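You operate a simulated robot arm through the tools that you are given. There is no shell and no other tool. Be economical: measure what you need, move in short steps, check, and stop when the job is done.

You are at the controls of a simulated two-armed robot. One attempt, no reset.

TASK
Put the left thin navy cone on the lower shelf of the yarn rack. Then press the reel zero key three times. Then push the yarn cabinet door shut. Then open the tall cream cupboard door, take the pale blue pocket and leave it on the top tall cream cupboard shelf and shut the door again. Then shut the upper drawer of the small blue cabinet. Then put the steel cup on the top of the cart. Then put the iron weight on the top of the table beside the linker. The order counts. Set down upright: left thin navy cone.

The check looks at the end state, three seconds after you hand in, the way a careful person would. Anything else that was tipped, shoved, dropped, spilled or broken makes it a failure.

THE ROBOT
Two 7-joint arms with fingered hands on one trunk, on a base that drives. Base frame: it is fixed to the floor where the robot stands at the start and does not move with it; the origin is under the middle of the robot, x ahead of it, y to its left, z up. Units: cm, rad, N and s.
The left shoulder is at the start at [7, 16.2, 129.9], the right one opposite. With the tool pointing down near the work surface each hand reaches from about 10 to 40 cm from the robot's upright axis, wherever it stands, measured 20 degrees to its own side. Places, roughly: iron weight (7x7x5 cm) [-690, -210, 80]; left thin navy cone [50, 0, 100]; lower shelf of the yarn rack [60, -40, 60]; pale blue pocket [25, -400, 25]; reel zero key [40, -100, 100]; steel cup (11x8x8 cm) [-690, -60, 80]; tall cream cupboard door [30, -550, 100]; top of the cart [-550, 100, 70]; top of the table beside the linker [-670, -290, 80]; top tall cream cupboard shelf [60, -550, 100]; upper drawer of the small blue cabinet [-730, -20, 90]; yarn cabinet door [20, -110, 40]. Payload 4 kg a hand.
Tool frame (each hand has its own): the origin (TCP) lies between the finger pads and is the grasp point; the fingertips stand 2.6 cm ahead of it; z points along the fingers, y is the line along which they close. Largest opening 13.2 cm; the body of the gripper starts 7.3 cm behind the TCP. The gripper is a hand of 4 fingers: y runs from the thumb to the fingers, the wrist lies at [0, 0, -22.4] in the tool frame, and closing takes about 1.5 s.
Orientation is that of the tool frame in the base frame, as a unit quaternion [w, x, y, z]. With the fingers straight down and closing along the base's y, the tool's x points along the base's -x, its y along +y and its z along -z.

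THE INTERFACE
- The arms move only by the tool nudge_tool. It takes "left_deltas", "right_deltas" or both (then of equal length, played together; a hand with none holds still); each is a list that holds one entry, the list of rows, each a list of 6 numbers: the shift along the base's x, y, z in m, then the turn, a rotation vector about the base's x, y, z in rad. In form: [[[tx, ty, tz, wx, wy, wz], ...]]. A call has 1 to 20 rows; each row shifts and turns the commanded pose from where the row before left it. "left_claw" and "right_claw" are, for a hand that has rows, the gripper command, from -1 (shut) to 1 (fully open), values between in proportion, set as the call begins (left out, the last holds). A row lasts 0.2 s, in which the tool goes at most 5 cm and 0.15 rad; a call with a longer step from one row to the next is refused whole, and so is a gripper value outside its range. Where a pose cannot be reached the arm comes as near as it can. A force on the tool above 40 N (or 10 N above the force at the start of the call, whichever is more), or a blocked arm, ends the call early, and 0.2 s more pass. Each finger travels about 4.5 cm/s and halts on what it meets, pressing with about 30 N; the grip force reading is that of the motor and also rises with nothing between the fingers. The clock runs only during rows and for 0.2 s after the last one: add rows that do not move to give the fingers time. It gives the time, the measured TCP pose, the force on the tool (base axes), the opening and the grip force at its end, in the units of the frame above (readings bear some noise), with the torque about the TCP (base axes, N m) and any sound that the robot's microphone picked up.
- Cameras (640 x 400 px; columns grow to the right, rows downward): "scene" is now at [11.62, -4.86, 151.21]; the picture's right is [-0.59, -0.81, 0.00], its down [-0.56, 0.41, -0.72] and it looks along [0.58, -0.42, -0.70] (base axes); focal length 214 px, centre (320, 200). "left" rides on the left gripper at [-7.3, 0.6, -9.4] in its tool frame; the picture's right is [-0.08, -1.00, 0.00], its down [0.78, -0.06, -0.62] and it looks along [0.61, -0.05, 0.79] (tool axes); focal length 230 px, centre (320, 200). "right" rides on the right gripper at [7.3, 0.6, -9.4] in its tool frame; the picture's right is [-0.08, 1.00, 0.00], its down [-0.78, -0.06, -0.62] and it looks along [-0.61, -0.05, 0.79] (tool axes); focal length 230 px, centre (320, 200). There is no depth. A picture from a camera that has moved, and an enlarged one, comes with that camera's place and axes in the base frame and with its lens.
- grab_frame(camera): a new picture of that camera. No time passes.
- move_column(by): slides the trunk up (or, below 0, down) by that many cm; the arms and the scene camera ride with it, the base frame stays. It gives what a move gives, with no picture.
- drive_base(legs): drives the robot by 1 to 6 legs, each [ahead, left, turn to the left] in cm, cm and rad, along the robot's own axes; the way and the turn of a leg run together, so that a leg with both is an arc; at most 150 cm and 3.142 rad a leg. The arms and the cameras ride along, it lands a little off, and it stops where it bumps. It gives what a move gives.
- preshape(shape, hand): the hand has 4 fingers and takes this shape, open, in about a second: jaw (thumb against the fingers, like two jaws); tri (thumb and two fingers); tip (a fingertip pinch); poke (one finger out to press); point (the index stretched); flat (the hand flat); cup (the hand cupped); fist (a fist). The gripper value then closes the fingers along that shape, each until it touches; the sizes above hold for jaw. It gives what a move gives, with no picture.
- head_to(pan, tilt): turns the head with the scene camera to pan (to the left, within 1.501 rad either way) and tilt (down, from -0.506 to 1.204), counted from straight ahead of the robot. It gives what a move gives.
- inspect(camera, box): a new picture of the part [left, top, right, bottom] of that camera's present view, enlarged. No time passes.
- job_done(): hands the job in; it is judged then, once.

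Work in short steps. Places have to be worked out from the pictures, the camera data and where the tool is seen: move nearer, look again, correct. Check each grasp and each placing, and mend what went wrong. You have 196 turns and 172 pictures in all, those below and enlarged ones among them. Open the grippers and draw the arms clear of the work before you hand the job in, unless the task says otherwise.

The tools are called after "Request:" as name(argument=value, ...) on one line, values as JSON. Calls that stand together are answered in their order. nudge_tool: Moves the arms, as the interface text tells. Its arguments: {"type":"object","properties":{"left_deltas":{"type":"array"},"left_claw":{"type":"number"},"right_deltas":{"type":"array"},"right_claw":{"type":"number"}},"required":[]} The other tools are called the same way: move_column (by) slides the trunk up or down; preshape (shape, hand) gives the hand a shape; drive_base (legs) drives the base; head_to (pan, tilt) turns the head that bears the scene camera; grab_frame (camera) takes a picture; inspect (camera, box) takes an enlarged picture of a part of a camera's view; job_done () hands the job in.

At the start:

```text
clock: 0.0
left_eef_pos: [32.85, -6.19, 140.7]
left_orientation: [0.0, 0.0, 1.0, 0.0]
left_wrist_force: [0.8, 0.1, 0.0]
left_wrist_torque: [0.01, -0.02, 0.01]
left_gripper_width: 13.19
left_gripper_force: 0.1
left_shape: jaw
right_eef_pos: [28.6, -38.96, 132.72]
right_orientation: [0.0, 0.0, 1.0, 0.0]
right_wrist_force: [0.3, -0.8, 0.3]
right_wrist_torque: [0.02, 0.01, 0.0]
right_gripper_width: 13.18
right_gripper_force: 0.1
right_shape: jaw
trunk travel left (down, up): [-77.9, 16.1]
robot x, y, heading: [-0.15, 0.26, 0.001]
head pan, tilt: [-0.63, 0.773]
```

scene: 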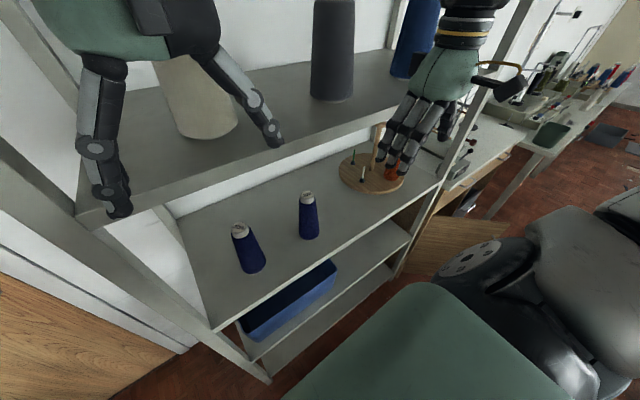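
right: 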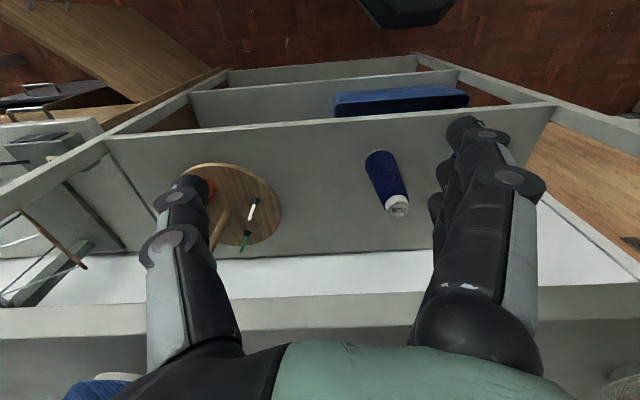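
left: 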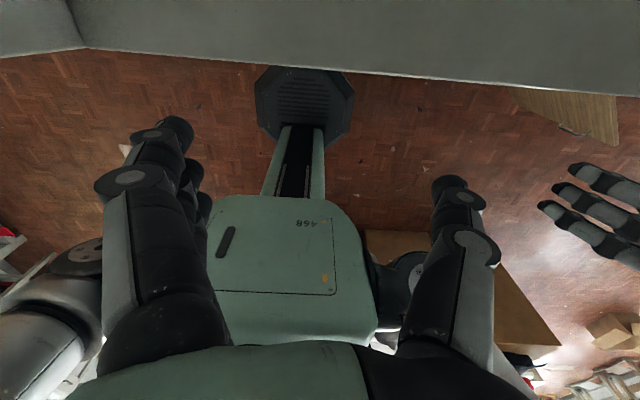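

The cones stand on a middle shelf with another shelf above, so I need to approach from the front. I'll back off to see the whole rack first.

Request:
drive_base(legs=[[-50, 0, 0]])

Request:
head_to(pan=-0.2, tilt=0.6)

Request:
grab_frame(camera="scene")

```text
clock: 2.9
left_eef_pos: [-16.76, -6.26, 140.57]
left_orientation: [-0.001, 0.002, 1.0, 0.0]
left_wrist_force: [-0.4, -0.5, 0.3]
left_wrist_torque: [-0.03, 0.02, -0.02]
left_gripper_width: 13.19
left_gripper_force: 0.1
left_shape: jaw
right_eef_pos: [-21.22, -39.1, 132.59]
right_orientation: [-0.001, 0.001, 1.0, 0.001]
right_wrist_force: [-0.2, -0.3, -1.1]
right_wrist_torque: [-0.02, 0.01, 0.02]
right_gripper_width: 13.22
right_gripper_force: 0.1
right_shape: jaw
trunk travel left (down, up): [-77.9, 16.1]
robot x, y, heading: [-49.93, 0.07, -0.005]
head pan, tilt: [-0.63, 0.773]
```

```text
clock: 3.8
left_eef_pos: [-16.97, -6.28, 140.74]
left_orientation: [0.0, 0.002, 1.0, 0.0]
left_wrist_force: [0.2, 0.4, 1.0]
left_wrist_torque: [-0.01, 0.02, -0.01]
left_gripper_width: 13.17
left_gripper_force: 0.0
left_shape: jaw
right_eef_pos: [-21.29, -39.12, 132.6]
right_orientation: [0.0, 0.001, 1.0, 0.0]
right_wrist_force: [0.2, -0.2, 0.0]
right_wrist_torque: [0.02, 0.04, -0.04]
right_gripper_width: 13.17
right_gripper_force: 0.1
right_shape: jaw
trunk travel left (down, up): [-77.9, 16.1]
robot x, y, heading: [-49.57, 0.14, -0.002]
head pan, tilt: [-0.201, 0.6]
```

```text
168 pictures are left
camera scene: at [-36.22, -1.77, 152.69], right [-0.2, -0.98, 0.0], down [-0.55, 0.11, -0.83], along [0.81, -0.17, -0.56], focal length 214 px, centre (320, 200)
```

scene: 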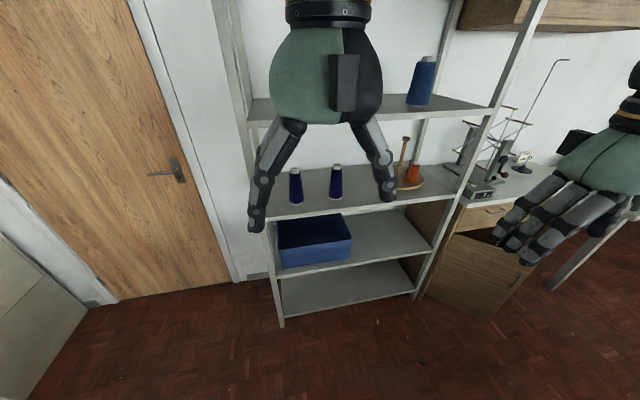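

Geometry: the middle shelf is at z≈93, the left cone at ≈[50,-8] and about 17 cm tall, and the bin shelf (the lower shelf) at z≈57. I'll turn the left hand to point forward in free space, then lower the trunk.

Request:
nudge_tool(left_deltas=[[[0.018, 0.005, 0, 0, -0.1428, 0], [0.018, 0.005, 0, 0, -0.1428, 0], [0.018, 0.005, 0, 0, -0.1428, 0], [0.018, 0.005, 0, 0, -0.1428, 0], [0.018, 0.005, 0, 0, -0.1428, 0], [0.018, 0.005, 0, 0, -0.1428, 0], [0.018, 0.005, 0, 0, -0.1428, 0], [0.018, 0.005, 0, 0, -0.1428, 0], [0.018, 0.005, 0, 0, -0.1428, 0], [0.018, 0.005, 0, 0, -0.1428, 0], [0.018, 0.005, 0, 0, -0.1428, 0], [0, 0, 0, 0, 0, 0]]], left_claw=1)

Request:
move_column(by=-35)

Request:
head_to(pan=0, tilt=0.3)

Request:
grab_frame(camera="scene")

Request:
grab_frame(camera="left")

```text
clock: 6.4
left_eef_pos: [2.81, -0.75, 140.7]
left_orientation: [0.707, 0.001, 0.707, 0.0]
left_wrist_force: [-0.2, -0.1, 0.0]
left_wrist_torque: [-0.02, 0.02, 0.0]
left_gripper_width: 13.19
left_gripper_force: 0.1
left_shape: jaw
right_eef_pos: [-21.41, -39.05, 132.72]
right_orientation: [0.0, 0.002, 1.0, 0.0]
right_wrist_force: [-0.9, 0.7, -0.7]
right_wrist_torque: [-0.03, 0.01, 0.02]
right_gripper_width: 13.21
right_gripper_force: 0.0
right_shape: jaw
trunk travel left (down, up): [-77.9, 16.1]
robot x, y, heading: [-49.67, 0.19, -0.009]
head pan, tilt: [-0.201, 0.6]
```

```text
clock: 9.8
left_eef_pos: [2.94, -0.89, 105.63]
left_orientation: [0.707, 0.001, 0.707, 0.001]
left_wrist_force: [-0.4, -0.4, -0.8]
left_wrist_torque: [-0.04, 0.04, 0.03]
left_gripper_width: 13.18
left_gripper_force: 0.2
left_shape: jaw
right_eef_pos: [-21.36, -39.07, 97.77]
right_orientation: [0.0, 0.001, 1.0, 0.0]
right_wrist_force: [0.4, -0.6, -0.7]
right_wrist_torque: [-0.01, -0.03, -0.03]
right_gripper_width: 13.18
right_gripper_force: 0.1
right_shape: jaw
trunk travel left (down, up): [-42.9, 51.1]
robot x, y, heading: [-49.89, 0.31, -0.002]
head pan, tilt: [-0.201, 0.6]
```

```text
clock: 10.7
left_eef_pos: [2.83, -0.81, 105.73]
left_orientation: [0.707, 0.001, 0.707, 0.002]
left_wrist_force: [-0.7, 0.6, 0.2]
left_wrist_torque: [0.01, -0.01, 0.02]
left_gripper_width: 13.2
left_gripper_force: 0.1
left_shape: jaw
right_eef_pos: [-21.35, -39.07, 97.71]
right_orientation: [0.0, 0.001, 1.0, -0.001]
right_wrist_force: [0.4, -0.3, -0.6]
right_wrist_torque: [0.0, -0.02, 0.02]
right_gripper_width: 13.16
right_gripper_force: 0.0
right_shape: jaw
trunk travel left (down, up): [-42.9, 51.1]
robot x, y, heading: [-49.56, 0.24, -0.005]
head pan, tilt: [0.0, 0.3]
```

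```text
167 pictures are left
camera scene: at [-35.48, 0.0, 120.43], right [0.0, -1.0, 0.0], down [-0.3, 0.0, -0.95], along [0.95, 0.0, -0.3], focal length 214 px, centre (320, 200)
```

scene: 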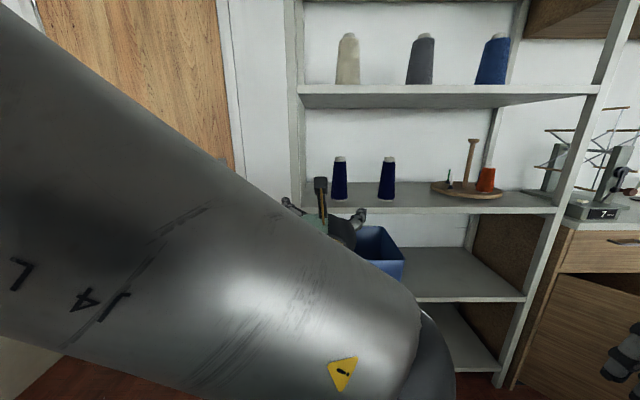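

```text
166 pictures are left
camera left: at [-6.41, -0.26, 112.96], right [0.0, -1.0, 0.07], down [-0.62, -0.06, -0.78], along [0.79, -0.05, -0.62], focal length 230 px, centre (320, 200)
```

left: 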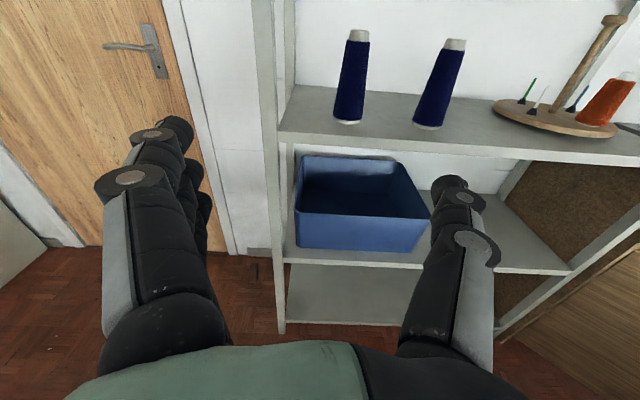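

The cone sits at ≈[52,-8.8]. I'll shift right and drive forward with the open hand at mid-cone height, stopping short to check.

Request:
move_column(by=-4)

Request:
drive_base(legs=[[0, -8, 0], [33, 0, 0]])

Request:
grab_frame(camera="left")

```text
clock: 11.5
left_eef_pos: [3.04, -0.86, 101.72]
left_orientation: [0.707, 0.002, 0.707, 0.001]
left_wrist_force: [0.5, -0.5, -0.9]
left_wrist_torque: [-0.04, -0.02, -0.01]
left_gripper_width: 13.18
left_gripper_force: 0.0
left_shape: jaw
right_eef_pos: [-21.34, -39.08, 93.71]
right_orientation: [0.0, 0.001, 1.0, 0.0]
right_wrist_force: [-0.1, 0.1, -0.9]
right_wrist_torque: [0.01, 0.01, 0.01]
right_gripper_width: 13.16
right_gripper_force: 0.1
right_shape: jaw
trunk travel left (down, up): [-38.9, 55.1]
robot x, y, heading: [-49.58, -0.16, -0.005]
head pan, tilt: [0.0, 0.3]
```

```text
clock: 14.3
left_eef_pos: [35.76, -8.7, 101.65]
left_orientation: [0.707, 0.0, 0.708, 0.002]
left_wrist_force: [0.3, 0.3, 0.7]
left_wrist_torque: [0.01, 0.0, -0.04]
left_gripper_width: 13.2
left_gripper_force: 0.1
left_shape: jaw
right_eef_pos: [11.46, -47.08, 93.56]
right_orientation: [0.0, 0.0, 1.0, 0.0]
right_wrist_force: [-1.0, 0.9, 0.0]
right_wrist_torque: [0.01, 0.05, 0.0]
right_gripper_width: 13.18
right_gripper_force: 0.1
right_shape: jaw
trunk travel left (down, up): [-38.9, 55.1]
robot x, y, heading: [-17.22, -8.18, -0.002]
head pan, tilt: [0.0, 0.3]
```

```text
165 pictures are left
camera left: at [26.38, -8.18, 108.93], right [0.0, -1.0, 0.07], down [-0.62, -0.06, -0.78], along [0.79, -0.04, -0.62], focal length 230 px, centre (320, 200)
```

left: 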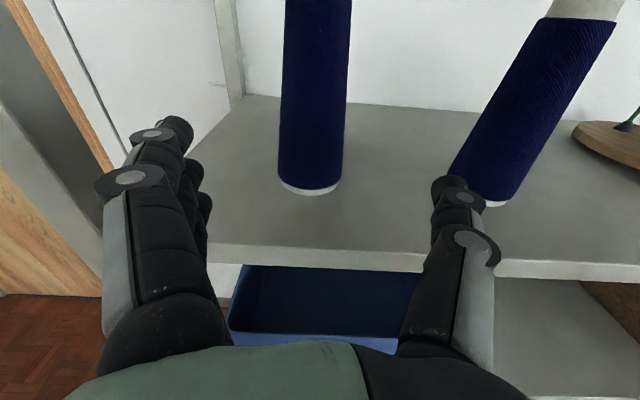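

The cone base is at ≈[51,-8], centred between the fingers. I'll advance the hand 15 cm and close.

Request:
nudge_tool(left_deltas=[[[0.02, 0.0008, 0, 0, 0, 0], [0.02, 0.0008, 0, 0, 0, 0], [0.02, 0.0008, 0, 0, 0, 0], [0.02, 0.0008, 0, 0, 0, 0], [0.02, 0.0008, 0, 0, 0, 0], [0.02, 0.0008, 0, 0, 0, 0], [0.02, 0.0008, 0, 0, 0, 0], [0.012, 0, 0, 0, 0, 0], [0, 0, 0, 0, 0, 0]]], left_claw=1)

Request:
grab_frame(camera="left")

```text
clock: 16.3
left_eef_pos: [50.93, -8.25, 101.58]
left_orientation: [0.707, -0.001, 0.707, 0.002]
left_wrist_force: [0.0, 0.3, 0.1]
left_wrist_torque: [0.02, 0.01, 0.01]
left_gripper_width: 13.21
left_gripper_force: 0.0
left_shape: jaw
right_eef_pos: [11.39, -46.9, 93.75]
right_orientation: [0.001, 0.0, 1.0, 0.0]
right_wrist_force: [0.2, 0.3, -0.7]
right_wrist_torque: [-0.01, 0.01, -0.02]
right_gripper_width: 13.16
right_gripper_force: 0.0
right_shape: jaw
trunk travel left (down, up): [-38.9, 55.1]
robot x, y, heading: [-17.75, -7.93, -0.004]
head pan, tilt: [0.0, 0.3]
```

```text
164 pictures are left
camera left: at [41.51, -7.64, 108.95], right [0.0, -1.0, 0.07], down [-0.62, -0.06, -0.78], along [0.79, -0.04, -0.62], focal length 230 px, centre (320, 200)
```

left: 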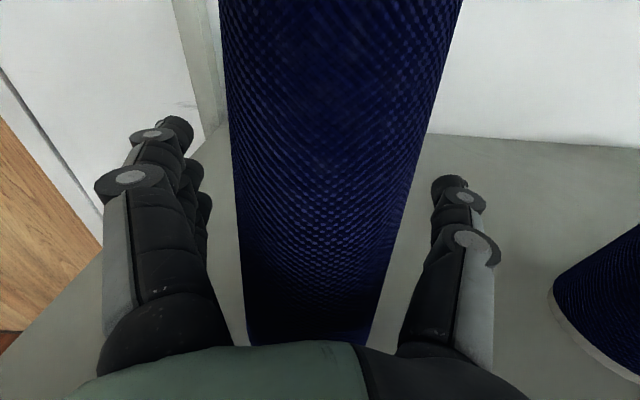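

The cone is between the fingers; closing now.

Request:
nudge_tool(left_deltas=[[[0, 0, 0, 0, 0, 0], [0, 0, 0, 0, 0, 0], [0, 0, 0, 0, 0, 0], [0, 0, 0, 0, 0, 0], [0, 0, 0, 0, 0, 0], [0, 0, 0, 0, 0, 0], [0, 0, 0, 0, 0, 0], [0, 0, 0, 0, 0, 0]]], left_claw=-1)

Request:
grab_frame(camera="left")

```text
clock: 18.1
left_eef_pos: [50.82, -8.04, 101.76]
left_orientation: [0.707, 0.0, 0.707, 0.001]
left_wrist_force: [0.3, 0.1, 0.7]
left_wrist_torque: [-0.04, 0.05, -0.08]
left_gripper_width: 1.29
left_gripper_force: 30.5
left_shape: jaw
right_eef_pos: [11.47, -47.06, 93.68]
right_orientation: [-0.001, 0.0, 1.0, 0.0]
right_wrist_force: [0.3, -0.3, -0.1]
right_wrist_torque: [0.0, -0.01, 0.0]
right_gripper_width: 13.18
right_gripper_force: 0.0
right_shape: jaw
trunk travel left (down, up): [-38.9, 55.1]
robot x, y, heading: [-17.01, -8.22, -0.001]
head pan, tilt: [0.0, 0.3]
```

```text
163 pictures are left
camera left: at [41.5, -7.61, 108.98], right [0.0, -1.0, 0.07], down [-0.62, -0.06, -0.79], along [0.79, -0.04, -0.61], focal length 230 px, centre (320, 200)
```

left: 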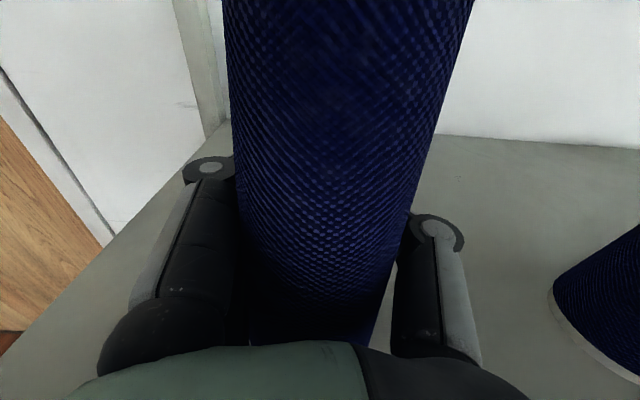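

The fingers have wrapped the cone. I'll lift 3 cm and check the hold.

Request:
nudge_tool(left_deltas=[[[0, 0, 0.01, 0, 0, 0], [0, 0, 0.01, 0, 0, 0], [0, 0, 0.01, 0, 0, 0], [0, 0, 0, 0, 0, 0]]])

Request:
grab_frame(camera="left")

Request:
grab_frame(camera="scene")

```text
clock: 19.1
left_eef_pos: [50.91, -8.13, 104.64]
left_orientation: [0.707, -0.001, 0.707, 0.001]
left_wrist_force: [0.9, -0.6, -0.5]
left_wrist_torque: [0.0, -0.05, 0.01]
left_gripper_width: 1.11
left_gripper_force: 30.2
left_shape: jaw
right_eef_pos: [11.57, -47.1, 93.71]
right_orientation: [0.0, 0.0, 1.0, 0.001]
right_wrist_force: [-0.8, 0.0, 0.1]
right_wrist_torque: [0.01, -0.01, -0.01]
right_gripper_width: 13.2
right_gripper_force: 0.2
right_shape: jaw
trunk travel left (down, up): [-38.9, 55.1]
robot x, y, heading: [-17.15, -8.08, 0.002]
head pan, tilt: [0.0, 0.3]
```

```text
162 pictures are left
camera left: at [41.55, -7.61, 111.98], right [0.0, -1.0, 0.07], down [-0.62, -0.06, -0.78], along [0.79, -0.04, -0.62], focal length 230 px, centre (320, 200)
```

left: 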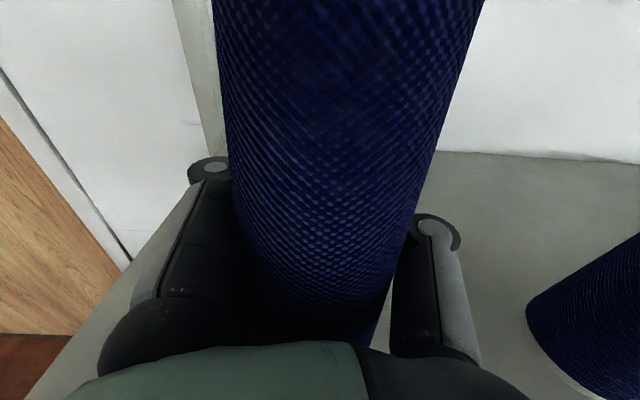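

```text
161 pictures are left
camera scene: at [-2.73, -8.0, 116.43], right [0.0, -1.0, 0.0], down [-0.3, 0.0, -0.96], along [0.96, 0.0, -0.3], focal length 214 px, centre (320, 200)
```

scene: 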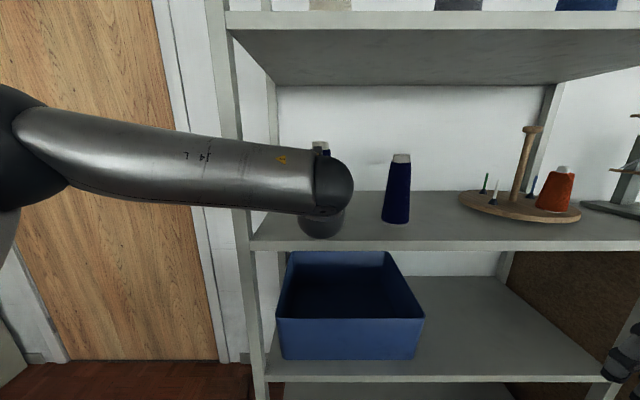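

The cone is held and lifted. I'll back out, lower the trunk by 35 cm, shift right 44 cm (clear of the bin), and look.

Request:
drive_base(legs=[[-38, 0, 0], [0, -44, 0]])

Request:
move_column(by=-34.5)

Request:
grab_frame(camera="left")

Request:
grab_frame(camera="scene")

```text
clock: 23.8
left_eef_pos: [13.36, -52.24, 104.65]
left_orientation: [0.707, -0.001, 0.707, 0.004]
left_wrist_force: [-0.2, 0.0, 0.0]
left_wrist_torque: [-0.01, -0.05, 0.02]
left_gripper_width: 1.1
left_gripper_force: 30.1
left_shape: jaw
right_eef_pos: [-25.99, -91.3, 93.7]
right_orientation: [-0.001, -0.003, 1.0, 0.0]
right_wrist_force: [-0.2, 0.0, 0.0]
right_wrist_torque: [-0.02, -0.02, -0.01]
right_gripper_width: 13.19
right_gripper_force: 0.1
right_shape: jaw
trunk travel left (down, up): [-38.9, 55.1]
robot x, y, heading: [-54.21, -52.2, 0.003]
head pan, tilt: [0.0, 0.3]
```

```text
clock: 27.2
left_eef_pos: [13.36, -52.2, 70.19]
left_orientation: [0.707, -0.002, 0.707, 0.004]
left_wrist_force: [-0.9, 0.1, 0.1]
left_wrist_torque: [0.0, -0.03, 0.02]
left_gripper_width: 1.11
left_gripper_force: 30.0
left_shape: jaw
right_eef_pos: [-25.88, -91.25, 59.25]
right_orientation: [0.0, -0.002, 1.0, 0.001]
right_wrist_force: [-0.8, -0.2, -0.2]
right_wrist_torque: [-0.02, 0.01, -0.04]
right_gripper_width: 13.19
right_gripper_force: 0.0
right_shape: jaw
trunk travel left (down, up): [-4.4, 89.6]
robot x, y, heading: [-54.42, -52.25, -0.0]
head pan, tilt: [0.0, 0.3]
```

```text
160 pictures are left
camera left: at [3.98, -51.69, 77.48], right [0.01, -1.0, 0.07], down [-0.62, -0.06, -0.78], along [0.79, -0.04, -0.62], focal length 230 px, centre (320, 200)
```

left: 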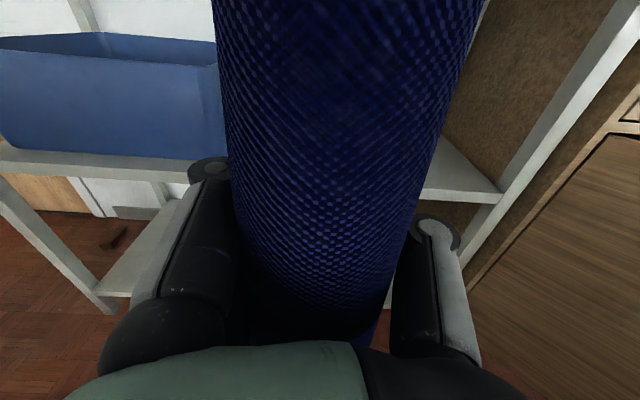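

```text
159 pictures are left
camera scene: at [-40.3, -52.23, 81.94], right [0.0, -1.0, 0.0], down [-0.3, 0.0, -0.96], along [0.96, 0.0, -0.3], focal length 214 px, centre (320, 200)
```

scene: 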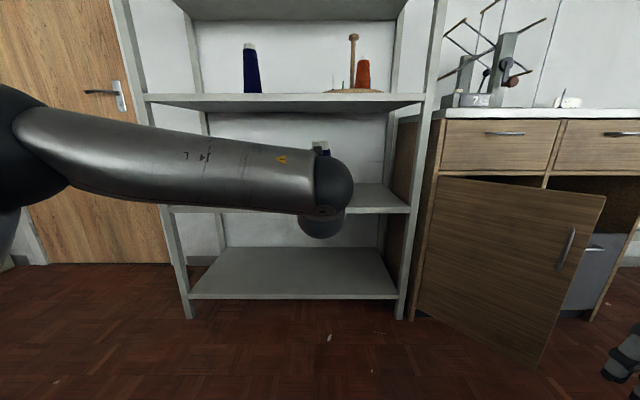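

The shelf top is at z≈56 and the cone bottom at ≈61.5, with the bin ending at y≈-34. Driving in 38 cm.

Request:
drive_base(legs=[[38.5, 0, 0]])

Request:
grab_frame(camera="left")

Request:
grab_frame(camera="scene")

```text
clock: 29.6
left_eef_pos: [51.71, -52.28, 70.15]
left_orientation: [0.707, 0.0, 0.707, 0.002]
left_wrist_force: [0.7, -1.2, -0.3]
left_wrist_torque: [0.01, -0.04, 0.0]
left_gripper_width: 1.1
left_gripper_force: 29.9
left_shape: jaw
right_eef_pos: [12.38, -91.2, 59.18]
right_orientation: [0.0, -0.001, 1.0, 0.0]
right_wrist_force: [-0.4, -0.1, -0.4]
right_wrist_torque: [-0.04, 0.0, -0.01]
right_gripper_width: 13.19
right_gripper_force: 0.1
right_shape: jaw
trunk travel left (down, up): [-4.4, 89.6]
robot x, y, heading: [-16.27, -52.38, 0.002]
head pan, tilt: [0.0, 0.3]
```

```text
158 pictures are left
camera left: at [42.35, -51.69, 77.47], right [0.0, -1.0, 0.07], down [-0.62, -0.06, -0.78], along [0.79, -0.04, -0.62], focal length 230 px, centre (320, 200)
```

left: 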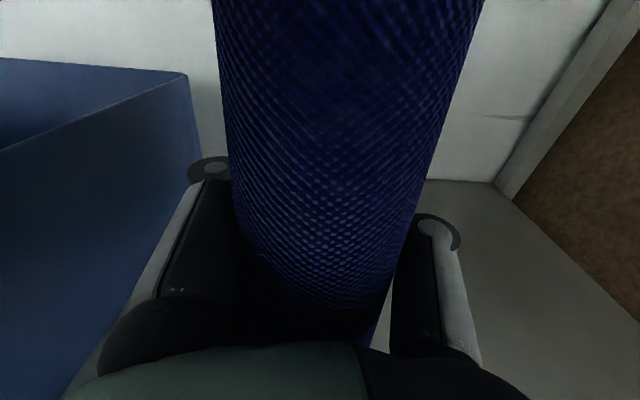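

```text
157 pictures are left
camera scene: at [-1.93, -52.17, 81.93], right [0.0, -1.0, 0.0], down [-0.3, 0.0, -0.96], along [0.96, 0.0, -0.3], focal length 214 px, centre (320, 200)
```

scene: 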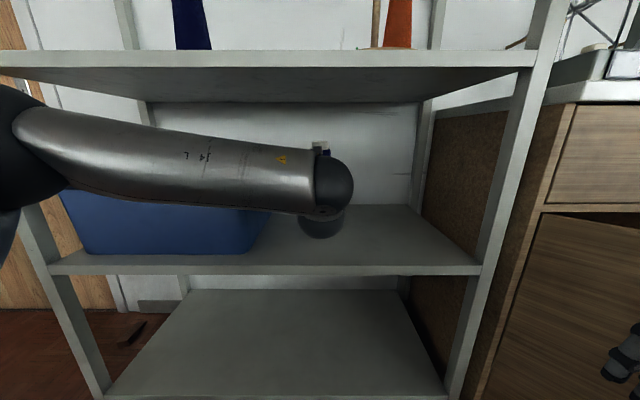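

Clear of the bin. I'll lower most of the way, then continue in fine steps watching the force.

Request:
nudge_tool(left_deltas=[[[0, 0, -0.01, 0, 0, 0], [0, 0, -0.01, 0, 0, 0], [0, 0, -0.01, 0, 0, 0], [0, 0, -0.005, 0, 0, 0], [0, 0, 0, 0, 0, 0]]])

Request:
nudge_tool(left_deltas=[[[0, 0, -0.004, 0, 0, 0], [0, 0, 0, 0, 0, 0]]])

Request:
nudge_tool(left_deltas=[[[0, 0, -0.004, 0, 0, 0], [0, 0, 0, 0, 0, 0]]])

Request:
nudge_tool(left_deltas=[[[0, 0, -0.003, 0, 0, 0], [0, 0, 0, 0, 0, 0]]])

```text
clock: 30.8
left_eef_pos: [51.65, -52.17, 66.59]
left_orientation: [0.707, 0.0, 0.707, 0.002]
left_wrist_force: [-0.1, 0.4, -0.7]
left_wrist_torque: [-0.02, -0.02, -0.01]
left_gripper_width: 1.09
left_gripper_force: 29.7
left_shape: jaw
right_eef_pos: [12.36, -91.21, 59.23]
right_orientation: [-0.001, -0.001, 1.0, 0.001]
right_wrist_force: [0.8, -0.2, 1.1]
right_wrist_torque: [0.01, 0.01, 0.0]
right_gripper_width: 13.17
right_gripper_force: 0.0
right_shape: jaw
trunk travel left (down, up): [-4.4, 89.6]
robot x, y, heading: [-16.46, -52.05, 0.002]
head pan, tilt: [0.0, 0.3]
```

```text
clock: 31.4
left_eef_pos: [51.67, -52.14, 66.14]
left_orientation: [0.707, -0.001, 0.707, 0.002]
left_wrist_force: [-0.2, -0.1, -1.2]
left_wrist_torque: [0.0, -0.02, 0.0]
left_gripper_width: 1.1
left_gripper_force: 30.3
left_shape: jaw
right_eef_pos: [12.28, -91.13, 59.19]
right_orientation: [0.001, -0.001, 1.0, 0.0]
right_wrist_force: [-0.7, 0.0, 0.3]
right_wrist_torque: [0.0, -0.01, -0.02]
right_gripper_width: 13.19
right_gripper_force: 0.0
right_shape: jaw
trunk travel left (down, up): [-4.4, 89.6]
robot x, y, heading: [-16.31, -52.31, 0.003]
head pan, tilt: [0.0, 0.3]
```

```text
clock: 32.0
left_eef_pos: [51.63, -52.2, 65.86]
left_orientation: [0.707, -0.001, 0.708, 0.003]
left_wrist_force: [-0.6, 0.0, -0.7]
left_wrist_torque: [0.01, -0.03, 0.04]
left_gripper_width: 1.09
left_gripper_force: 29.9
left_shape: jaw
right_eef_pos: [12.32, -91.16, 59.22]
right_orientation: [0.0, -0.001, 1.0, 0.0]
right_wrist_force: [-0.2, 0.8, -0.1]
right_wrist_torque: [-0.01, 0.02, 0.01]
right_gripper_width: 13.17
right_gripper_force: 0.1
right_shape: jaw
trunk travel left (down, up): [-4.4, 89.6]
robot x, y, heading: [-16.47, -51.94, 0.001]
head pan, tilt: [0.0, 0.3]
```

```text
clock: 32.6
left_eef_pos: [51.58, -52.25, 65.47]
left_orientation: [0.707, 0.0, 0.707, 0.002]
left_wrist_force: [1.0, 0.1, -0.4]
left_wrist_torque: [0.02, -0.02, 0.01]
left_gripper_width: 1.09
left_gripper_force: 30.1
left_shape: jaw
right_eef_pos: [12.42, -91.13, 59.16]
right_orientation: [0.0, -0.002, 1.0, 0.0]
right_wrist_force: [0.3, -0.4, -0.3]
right_wrist_torque: [-0.02, 0.02, 0.0]
right_gripper_width: 13.18
right_gripper_force: 0.1
right_shape: jaw
trunk travel left (down, up): [-4.4, 89.6]
robot x, y, heading: [-16.31, -52.1, -0.001]
head pan, tilt: [0.0, 0.3]
```

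No contact yet; continuing in 3 mm steps.

Request:
nudge_tool(left_deltas=[[[0, 0, -0.003, 0, 0, 0], [0, 0, 0, 0, 0, 0]]])

Request:
nudge_tool(left_deltas=[[[0, 0, -0.003, 0, 0, 0], [0, 0, 0, 0, 0, 0]]])

Request:
nudge_tool(left_deltas=[[[0, 0, -0.003, 0, 0, 0], [0, 0, 0, 0, 0, 0]]])

Request:
grab_frame(camera="left")

```text
clock: 33.2
left_eef_pos: [51.63, -52.16, 65.27]
left_orientation: [0.707, 0.0, 0.708, 0.002]
left_wrist_force: [0.1, 0.7, -1.1]
left_wrist_torque: [0.0, -0.05, -0.02]
left_gripper_width: 1.08
left_gripper_force: 30.1
left_shape: jaw
right_eef_pos: [12.35, -91.26, 59.23]
right_orientation: [0.0, -0.001, 1.0, -0.001]
right_wrist_force: [0.8, 0.0, -0.1]
right_wrist_torque: [0.0, 0.01, -0.02]
right_gripper_width: 13.21
right_gripper_force: 0.1
right_shape: jaw
trunk travel left (down, up): [-4.4, 89.6]
robot x, y, heading: [-16.38, -52.07, 0.001]
head pan, tilt: [0.0, 0.3]
```

```text
clock: 33.8
left_eef_pos: [51.55, -52.19, 65.03]
left_orientation: [0.707, 0.0, 0.707, 0.002]
left_wrist_force: [0.5, 0.3, -0.5]
left_wrist_torque: [0.03, -0.01, -0.01]
left_gripper_width: 1.08
left_gripper_force: 29.8
left_shape: jaw
right_eef_pos: [12.42, -91.18, 59.2]
right_orientation: [0.0, -0.001, 1.0, -0.001]
right_wrist_force: [-0.5, -0.7, -0.5]
right_wrist_torque: [-0.01, -0.01, -0.02]
right_gripper_width: 13.22
right_gripper_force: 0.0
right_shape: jaw
trunk travel left (down, up): [-4.4, 89.6]
robot x, y, heading: [-16.21, -52.27, 0.003]
head pan, tilt: [0.0, 0.3]
```

```text
clock: 34.4
left_eef_pos: [51.67, -52.09, 64.55]
left_orientation: [0.707, 0.0, 0.707, 0.003]
left_wrist_force: [1.5, 0.5, -0.4]
left_wrist_torque: [-0.01, -0.01, -0.03]
left_gripper_width: 1.06
left_gripper_force: 30.1
left_shape: jaw
right_eef_pos: [12.35, -91.13, 59.12]
right_orientation: [0.0, -0.001, 1.0, 0.0]
right_wrist_force: [0.0, -0.6, -0.9]
right_wrist_torque: [-0.01, 0.03, -0.02]
right_gripper_width: 13.18
right_gripper_force: 0.1
right_shape: jaw
trunk travel left (down, up): [-4.4, 89.6]
robot x, y, heading: [-16.18, -52.18, 0.002]
head pan, tilt: [0.0, 0.3]
```

```text
156 pictures are left
camera left: at [42.33, -51.69, 71.97], right [0.0, -1.0, 0.07], down [-0.62, -0.06, -0.78], along [0.79, -0.04, -0.62], focal length 230 px, centre (320, 200)
```

left: 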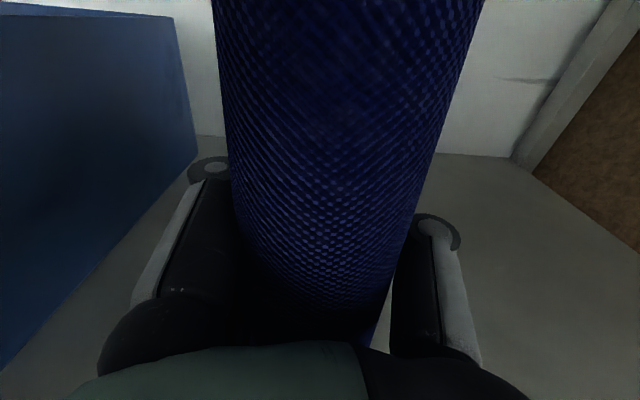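

Comparing the shelf's back edge with the grasp view suggests the shelf top is at z≈53, so about 3 cm to go. Lowering on in steps.

Request:
nudge_tool(left_deltas=[[[0, 0, -0.005, 0, 0, 0], [0, 0, -0.005, 0, 0, 0], [0, 0, -0.005, 0, 0, 0], [0, 0, 0, 0, 0, 0]]])

Request:
nudge_tool(left_deltas=[[[0, 0, -0.005, 0, 0, 0], [0, 0, 0, 0, 0, 0]]])

Request:
nudge_tool(left_deltas=[[[0, 0, -0.004, 0, 0, 0], [0, 0, 0, 0, 0, 0]]])

Request:
nudge_tool(left_deltas=[[[0, 0, -0.004, 0, 0, 0], [0, 0, 0, 0, 0, 0]]])

Request:
grab_frame(camera="left")

```text
clock: 35.4
left_eef_pos: [51.63, -52.22, 63.16]
left_orientation: [0.707, 0.0, 0.708, 0.003]
left_wrist_force: [0.1, -0.3, 0.1]
left_wrist_torque: [0.0, -0.05, -0.01]
left_gripper_width: 1.11
left_gripper_force: 30.1
left_shape: jaw
right_eef_pos: [12.41, -91.22, 59.28]
right_orientation: [0.0, -0.001, 1.0, 0.0]
right_wrist_force: [-0.3, -0.5, 0.1]
right_wrist_torque: [-0.01, 0.0, -0.01]
right_gripper_width: 13.19
right_gripper_force: 0.1
right_shape: jaw
trunk travel left (down, up): [-4.4, 89.6]
robot x, y, heading: [-15.98, -52.22, 0.002]
head pan, tilt: [0.0, 0.3]
```

```text
clock: 36.0
left_eef_pos: [51.61, -52.22, 62.55]
left_orientation: [0.707, -0.001, 0.707, 0.004]
left_wrist_force: [0.0, 0.3, -0.6]
left_wrist_torque: [0.01, -0.05, -0.02]
left_gripper_width: 1.09
left_gripper_force: 29.7
left_shape: jaw
right_eef_pos: [12.41, -91.2, 59.27]
right_orientation: [0.0, -0.001, 1.0, 0.0]
right_wrist_force: [-0.3, -0.5, 0.0]
right_wrist_torque: [0.0, 0.01, 0.01]
right_gripper_width: 13.2
right_gripper_force: 0.1
right_shape: jaw
trunk travel left (down, up): [-4.4, 89.6]
robot x, y, heading: [-16.24, -52.09, 0.001]
head pan, tilt: [0.0, 0.3]
```

```text
clock: 36.6
left_eef_pos: [51.57, -52.3, 62.26]
left_orientation: [0.707, 0.0, 0.707, 0.002]
left_wrist_force: [-0.1, 0.2, 0.5]
left_wrist_torque: [-0.02, -0.02, -0.01]
left_gripper_width: 1.08
left_gripper_force: 30.2
left_shape: jaw
right_eef_pos: [12.37, -91.2, 59.12]
right_orientation: [0.0, -0.001, 1.0, 0.0]
right_wrist_force: [-0.9, -0.1, -0.8]
right_wrist_torque: [0.0, 0.03, -0.03]
right_gripper_width: 13.17
right_gripper_force: 0.1
right_shape: jaw
trunk travel left (down, up): [-4.4, 89.6]
robot x, y, heading: [-16.39, -52.52, -0.001]
head pan, tilt: [0.0, 0.3]
```

```text
clock: 37.2
left_eef_pos: [51.72, -52.3, 61.86]
left_orientation: [0.707, -0.001, 0.707, 0.004]
left_wrist_force: [0.8, 0.6, -1.5]
left_wrist_torque: [0.01, 0.01, 0.02]
left_gripper_width: 1.11
left_gripper_force: 30.1
left_shape: jaw
right_eef_pos: [12.35, -91.14, 59.19]
right_orientation: [0.001, -0.002, 1.0, -0.001]
right_wrist_force: [0.0, -0.3, 0.0]
right_wrist_torque: [0.0, -0.02, 0.0]
right_gripper_width: 13.17
right_gripper_force: 0.0
right_shape: jaw
trunk travel left (down, up): [-4.4, 89.6]
robot x, y, heading: [-16.18, -52.3, 0.003]
head pan, tilt: [0.0, 0.3]
```

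```text
155 pictures are left
camera left: at [42.34, -51.7, 69.2], right [0.0, -1.0, 0.07], down [-0.62, -0.06, -0.78], along [0.79, -0.04, -0.62], focal length 230 px, centre (320, 200)
```

left: 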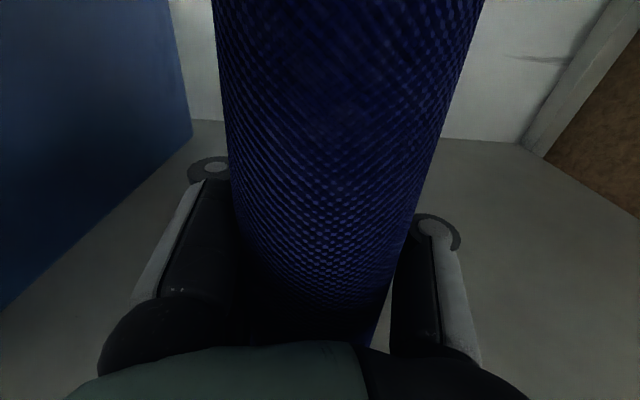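

Almost there (≈0.5 cm by the back edge); going on in 2–3 mm steps.

Request:
nudge_tool(left_deltas=[[[0, 0, -0.003, 0, 0, 0], [0, 0, 0, 0, 0, 0]]])

Request:
nudge_tool(left_deltas=[[[0, 0, -0.003, 0, 0, 0], [0, 0, 0, 0, 0, 0]]])

Request:
nudge_tool(left_deltas=[[[0, 0, -0.002, 0, 0, 0], [0, 0, 0, 0, 0, 0]]])

Request:
grab_frame(camera="left")

```text
clock: 37.8
left_eef_pos: [51.63, -52.3, 61.75]
left_orientation: [0.708, -0.001, 0.706, 0.002]
left_wrist_force: [2.0, 0.3, 7.8]
left_wrist_torque: [0.1, 0.35, -0.02]
left_gripper_width: 1.09
left_gripper_force: 29.8
left_shape: jaw
right_eef_pos: [12.41, -91.09, 59.24]
right_orientation: [0.001, -0.001, 1.0, 0.001]
right_wrist_force: [0.2, 0.1, 0.5]
right_wrist_torque: [0.01, 0.03, 0.0]
right_gripper_width: 13.18
right_gripper_force: 0.0
right_shape: jaw
trunk travel left (down, up): [-4.4, 89.6]
robot x, y, heading: [-16.46, -51.89, 0.001]
head pan, tilt: [0.0, 0.3]
```

```text
clock: 38.4
left_eef_pos: [51.58, -52.23, 61.63]
left_orientation: [0.709, -0.002, 0.705, 0.002]
left_wrist_force: [10.0, 0.0, 26.8]
left_wrist_torque: [0.26, 0.9, -0.07]
left_gripper_width: 1.07
left_gripper_force: 30.2
left_shape: jaw
right_eef_pos: [12.15, -91.22, 59.37]
right_orientation: [0.001, -0.001, 1.0, -0.001]
right_wrist_force: [-0.2, -0.2, -0.3]
right_wrist_torque: [0.01, -0.05, -0.01]
right_gripper_width: 13.17
right_gripper_force: 0.1
right_shape: jaw
trunk travel left (down, up): [-4.4, 89.6]
robot x, y, heading: [-16.4, -52.23, 0.003]
head pan, tilt: [0.0, 0.3]
```

```text
clock: 39.0
left_eef_pos: [51.75, -52.16, 61.68]
left_orientation: [0.712, -0.002, 0.702, 0.001]
left_wrist_force: [1.9, -0.3, 10.5]
left_wrist_torque: [0.19, 0.54, -0.02]
left_gripper_width: 1.02
left_gripper_force: 29.4
left_shape: jaw
right_eef_pos: [12.35, -91.17, 59.29]
right_orientation: [0.002, -0.001, 1.0, 0.0]
right_wrist_force: [-0.2, -1.1, 0.1]
right_wrist_torque: [-0.03, -0.03, 0.0]
right_gripper_width: 13.18
right_gripper_force: 0.0
right_shape: jaw
trunk travel left (down, up): [-4.4, 89.6]
robot x, y, heading: [-16.22, -52.05, 0.001]
head pan, tilt: [0.0, 0.3]
stopped in row 2 (left hand): the force on the tool passed its limit at 40 N (the readings are from after the stop); the commanded pose is now the measured one
```

```text
154 pictures are left
camera left: at [42.27, -51.62, 68.9], right [0.01, -1.0, 0.08], down [-0.61, -0.07, -0.79], along [0.8, -0.04, -0.6], focal length 230 px, centre (320, 200)
```

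left: 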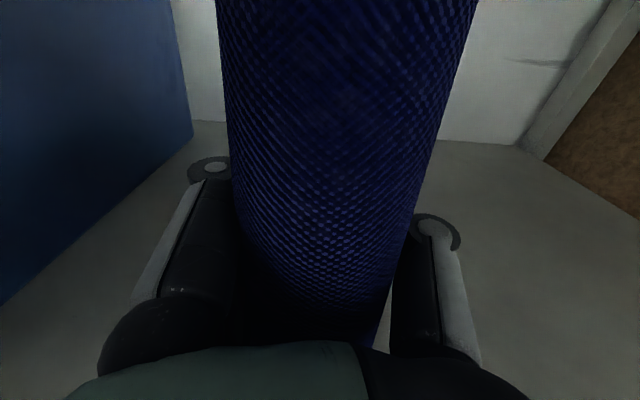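

Contact made. I'll ease up 1 mm, level the small pitch, and open.

Request:
nudge_tool(left_deltas=[[[0, 0, 0.001, 0, 0.014, 0], [0, 0, 0, 0, 0, 0]]])

Request:
nudge_tool(left_deltas=[[[0, 0, 0, 0, 0, 0], [0, 0, 0, 0, 0, 0], [0, 0, 0, 0, 0, 0], [0, 0, 0, 0, 0, 0], [0, 0, 0, 0, 0, 0], [0, 0, 0, 0, 0, 0], [0, 0, 0, 0, 0, 0], [0, 0, 0, 0, 0, 0]]], left_claw=1)

Request:
grab_frame(camera="left")

```text
clock: 39.6
left_eef_pos: [51.65, -52.28, 61.78]
left_orientation: [0.705, -0.003, 0.709, 0.003]
left_wrist_force: [3.6, 0.0, 9.5]
left_wrist_torque: [0.19, 0.36, -0.05]
left_gripper_width: 1.06
left_gripper_force: 30.2
left_shape: jaw
right_eef_pos: [12.26, -91.25, 59.27]
right_orientation: [0.0, -0.001, 1.0, 0.0]
right_wrist_force: [0.3, -0.7, -0.7]
right_wrist_torque: [-0.02, -0.03, -0.02]
right_gripper_width: 13.17
right_gripper_force: 0.1
right_shape: jaw
trunk travel left (down, up): [-4.4, 89.6]
robot x, y, heading: [-16.22, -52.11, 0.003]
head pan, tilt: [0.0, 0.3]
```

```text
clock: 41.4
left_eef_pos: [51.88, -52.16, 61.47]
left_orientation: [0.705, -0.002, 0.709, 0.002]
left_wrist_force: [-0.5, -0.2, 0.0]
left_wrist_torque: [0.01, 0.01, 0.0]
left_gripper_width: 13.19
left_gripper_force: 0.1
left_shape: jaw
right_eef_pos: [12.36, -91.21, 59.17]
right_orientation: [0.0, 0.0, 1.0, 0.0]
right_wrist_force: [0.5, -0.1, -0.8]
right_wrist_torque: [0.02, 0.02, 0.0]
right_gripper_width: 13.18
right_gripper_force: 0.1
right_shape: jaw
trunk travel left (down, up): [-4.4, 89.6]
robot x, y, heading: [-15.95, -52.29, 0.002]
head pan, tilt: [0.0, 0.3]
```

```text
153 pictures are left
camera left: at [42.46, -51.66, 68.91], right [0.01, -1.0, 0.08], down [-0.62, -0.06, -0.78], along [0.78, -0.04, -0.62], focal length 230 px, centre (320, 200)
```

left: 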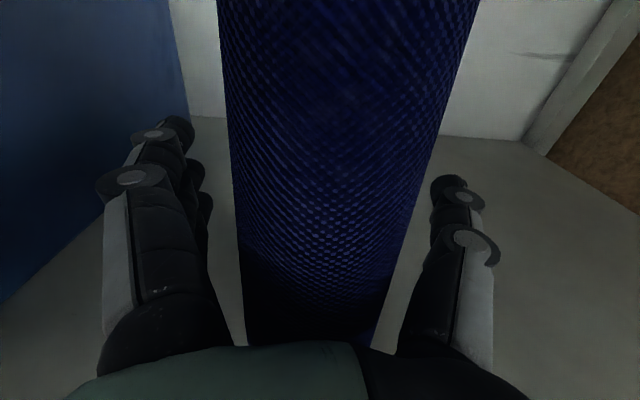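

The cone is released and standing. Backing straight out, then looking.

Request:
drive_base(legs=[[-40, 0, 0]])

Request:
grab_frame(camera="left")

Request:
head_to(pan=-0.6, tilt=0.2)

Request:
grab_frame(camera="scene")

```text
clock: 43.9
left_eef_pos: [11.99, -51.92, 61.68]
left_orientation: [0.705, -0.004, 0.71, 0.004]
left_wrist_force: [-0.9, 0.2, -0.1]
left_wrist_torque: [-0.01, -0.01, 0.01]
left_gripper_width: 13.18
left_gripper_force: 0.1
left_shape: jaw
right_eef_pos: [-27.11, -91.31, 59.21]
right_orientation: [0.0, -0.005, 1.0, 0.0]
right_wrist_force: [-0.4, 0.5, -0.4]
right_wrist_torque: [-0.01, 0.04, -0.02]
right_gripper_width: 13.21
right_gripper_force: 0.2
right_shape: jaw
trunk travel left (down, up): [-4.4, 89.6]
robot x, y, heading: [-56.2, -52.33, 0.009]
head pan, tilt: [0.0, 0.3]
```

```text
152 pictures are left
camera left: at [2.73, -51.48, 68.91], right [0.01, -1.0, 0.08], down [-0.62, -0.07, -0.78], along [0.78, -0.04, -0.62], focal length 230 px, centre (320, 200)
```

left: 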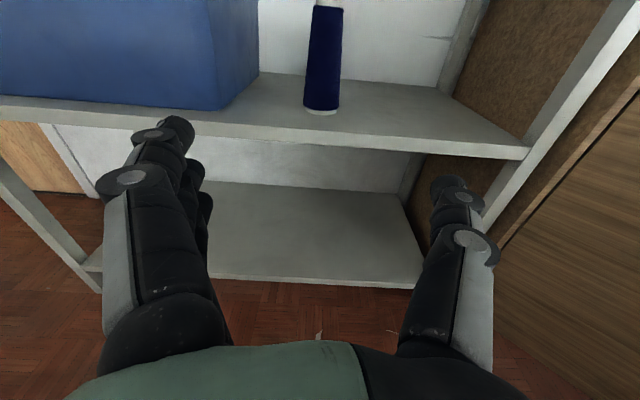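

```text
clock: 44.9
left_eef_pos: [12.12, -51.83, 61.51]
left_orientation: [0.705, -0.004, 0.71, 0.004]
left_wrist_force: [-0.5, 0.2, 0.4]
left_wrist_torque: [-0.02, -0.02, 0.02]
left_gripper_width: 13.19
left_gripper_force: 0.0
left_shape: jaw
right_eef_pos: [-27.15, -91.17, 59.25]
right_orientation: [0.0, -0.005, 1.0, 0.0]
right_wrist_force: [1.0, 0.3, -0.2]
right_wrist_torque: [-0.02, 0.01, 0.02]
right_gripper_width: 13.18
right_gripper_force: 0.1
right_shape: jaw
trunk travel left (down, up): [-4.4, 89.6]
robot x, y, heading: [-55.69, -52.54, 0.005]
head pan, tilt: [-0.6, 0.201]
```

```text
151 pictures are left
camera scene: at [-43.25, -57.53, 82.86], right [-0.56, -0.83, 0.0], down [-0.17, 0.11, -0.98], along [0.81, -0.55, -0.2], focal length 214 px, centre (320, 200)
```

scene: 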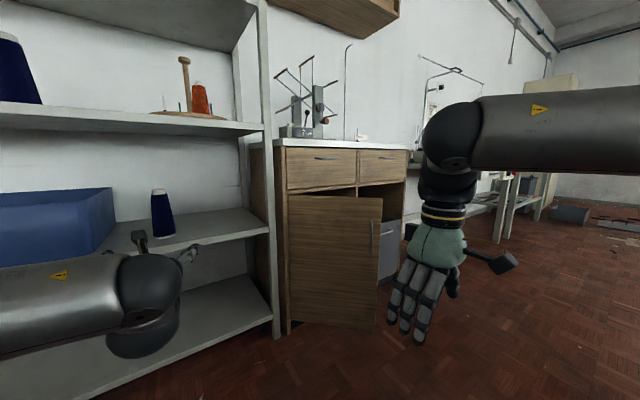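

The cone stands upright on the lower shelf. Next the reel key: I'll raise the trunk, shift right, and look at the counter device.

Request:
move_column(by=42)

Request:
drive_base(legs=[[0, -38, 0]])

Request:
head_to(pan=-0.15, tilt=0.35)

Request:
grab_frame(camera="scene")

Request:
inspect(camera="scene", box=[240, 80, 480, 230])

```text
refused: 42 is not a number from -40 to 40
```

```text
clock: 47.3
left_eef_pos: [12.23, -90.14, 61.53]
left_orientation: [0.705, -0.004, 0.71, 0.004]
left_wrist_force: [-0.7, -0.2, 0.8]
left_wrist_torque: [0.0, -0.02, 0.0]
left_gripper_width: 13.19
left_gripper_force: 0.1
left_shape: jaw
right_eef_pos: [-26.82, -129.54, 59.25]
right_orientation: [0.0, -0.005, 1.0, 0.0]
right_wrist_force: [-0.2, -0.2, 0.4]
right_wrist_torque: [-0.01, -0.02, -0.02]
right_gripper_width: 13.16
right_gripper_force: 0.0
right_shape: jaw
trunk travel left (down, up): [-4.4, 89.6]
robot x, y, heading: [-55.44, -90.68, 0.01]
head pan, tilt: [-0.6, 0.201]
```

```text
clock: 48.2
left_eef_pos: [12.29, -90.26, 61.55]
left_orientation: [0.704, -0.004, 0.71, 0.004]
left_wrist_force: [0.0, -0.3, -0.3]
left_wrist_torque: [-0.02, 0.01, 0.02]
left_gripper_width: 13.2
left_gripper_force: 0.1
left_shape: jaw
right_eef_pos: [-26.8, -129.47, 59.26]
right_orientation: [0.0, -0.004, 1.0, 0.0]
right_wrist_force: [0.6, -0.2, 0.5]
right_wrist_torque: [0.03, 0.03, -0.01]
right_gripper_width: 13.17
right_gripper_force: 0.0
right_shape: jaw
trunk travel left (down, up): [-4.4, 89.6]
robot x, y, heading: [-55.88, -91.01, 0.008]
head pan, tilt: [-0.15, 0.351]
```

```text
150 pictures are left
camera scene: at [-41.46, -92.02, 81.47], right [-0.14, -0.99, 0.0], down [-0.34, 0.05, -0.94], along [0.93, -0.13, -0.34], focal length 214 px, centre (320, 200)
```

scene: 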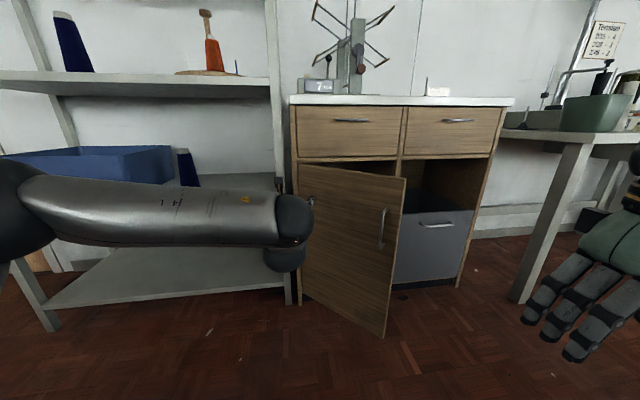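

```text
2.67 times, centred on (360, 155) of scene
camera zoom: at [-41.46, -92.02, 81.47], right [-0.14, -0.99, 0.0], down [-0.34, 0.05, -0.94], along [0.93, -0.13, -0.34], focal length 572 px, centre (213, 320)
```

zoom: 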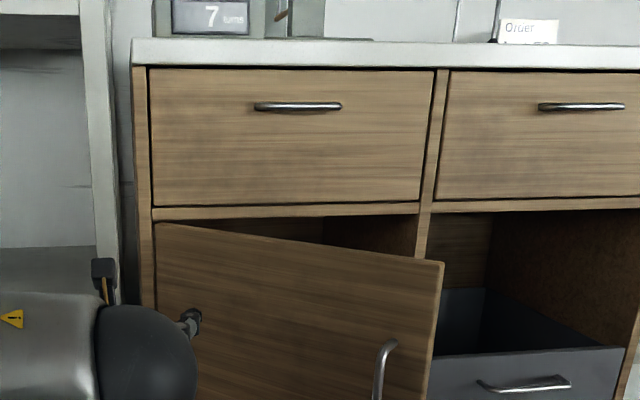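

Column moves are limited to 40 cm per call; raising 40 then 10 and looking down at the device.

Request:
move_column(by=40)

Request:
move_column(by=15)

Request:
head_to(pan=-0.1, tilt=0.5)

Request:
grab_frame(camera="scene")

```text
clock: 52.0
left_eef_pos: [12.45, -90.26, 101.55]
left_orientation: [0.705, -0.004, 0.71, 0.004]
left_wrist_force: [-0.1, 0.9, 0.2]
left_wrist_torque: [0.01, 0.01, 0.01]
left_gripper_width: 13.17
left_gripper_force: 0.2
left_shape: jaw
right_eef_pos: [-26.83, -129.6, 99.24]
right_orientation: [-0.001, -0.004, 1.0, 0.0]
right_wrist_force: [-0.5, -0.3, -0.2]
right_wrist_torque: [-0.01, 0.01, 0.0]
right_gripper_width: 13.18
right_gripper_force: 0.0
right_shape: jaw
trunk travel left (down, up): [-44.4, 49.6]
robot x, y, heading: [-55.42, -90.44, 0.016]
head pan, tilt: [-0.15, 0.351]
```

```text
clock: 53.8
left_eef_pos: [12.36, -90.27, 116.54]
left_orientation: [0.704, -0.004, 0.71, 0.004]
left_wrist_force: [0.9, -0.2, -0.1]
left_wrist_torque: [0.02, 0.02, 0.01]
left_gripper_width: 13.2
left_gripper_force: 0.1
left_shape: jaw
right_eef_pos: [-26.81, -129.58, 114.25]
right_orientation: [0.0, -0.005, 1.0, -0.001]
right_wrist_force: [0.1, 0.1, 0.0]
right_wrist_torque: [-0.01, 0.05, 0.02]
right_gripper_width: 13.2
right_gripper_force: 0.1
right_shape: jaw
trunk travel left (down, up): [-59.4, 34.6]
robot x, y, heading: [-55.63, -90.81, 0.007]
head pan, tilt: [-0.15, 0.351]
```

```text
clock: 54.5
left_eef_pos: [12.37, -90.3, 116.56]
left_orientation: [0.704, -0.004, 0.71, 0.004]
left_wrist_force: [0.1, 0.4, 0.4]
left_wrist_torque: [-0.02, -0.01, 0.01]
left_gripper_width: 13.19
left_gripper_force: 0.0
left_shape: jaw
right_eef_pos: [-26.81, -129.6, 114.26]
right_orientation: [0.0, -0.004, 1.0, 0.0]
right_wrist_force: [-0.6, -0.4, 0.4]
right_wrist_torque: [0.03, -0.04, -0.04]
right_gripper_width: 13.18
right_gripper_force: 0.1
right_shape: jaw
trunk travel left (down, up): [-59.4, 34.6]
robot x, y, heading: [-55.95, -90.36, 0.006]
head pan, tilt: [-0.099, 0.499]
```

```text
148 pictures are left
camera scene: at [-41.61, -91.53, 135.1], right [-0.09, -1.0, 0.0], down [-0.48, 0.04, -0.88], along [0.87, -0.08, -0.48], focal length 214 px, centre (320, 200)
```

scene: 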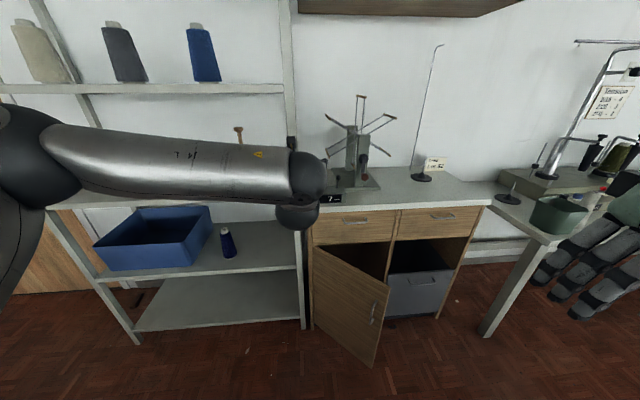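

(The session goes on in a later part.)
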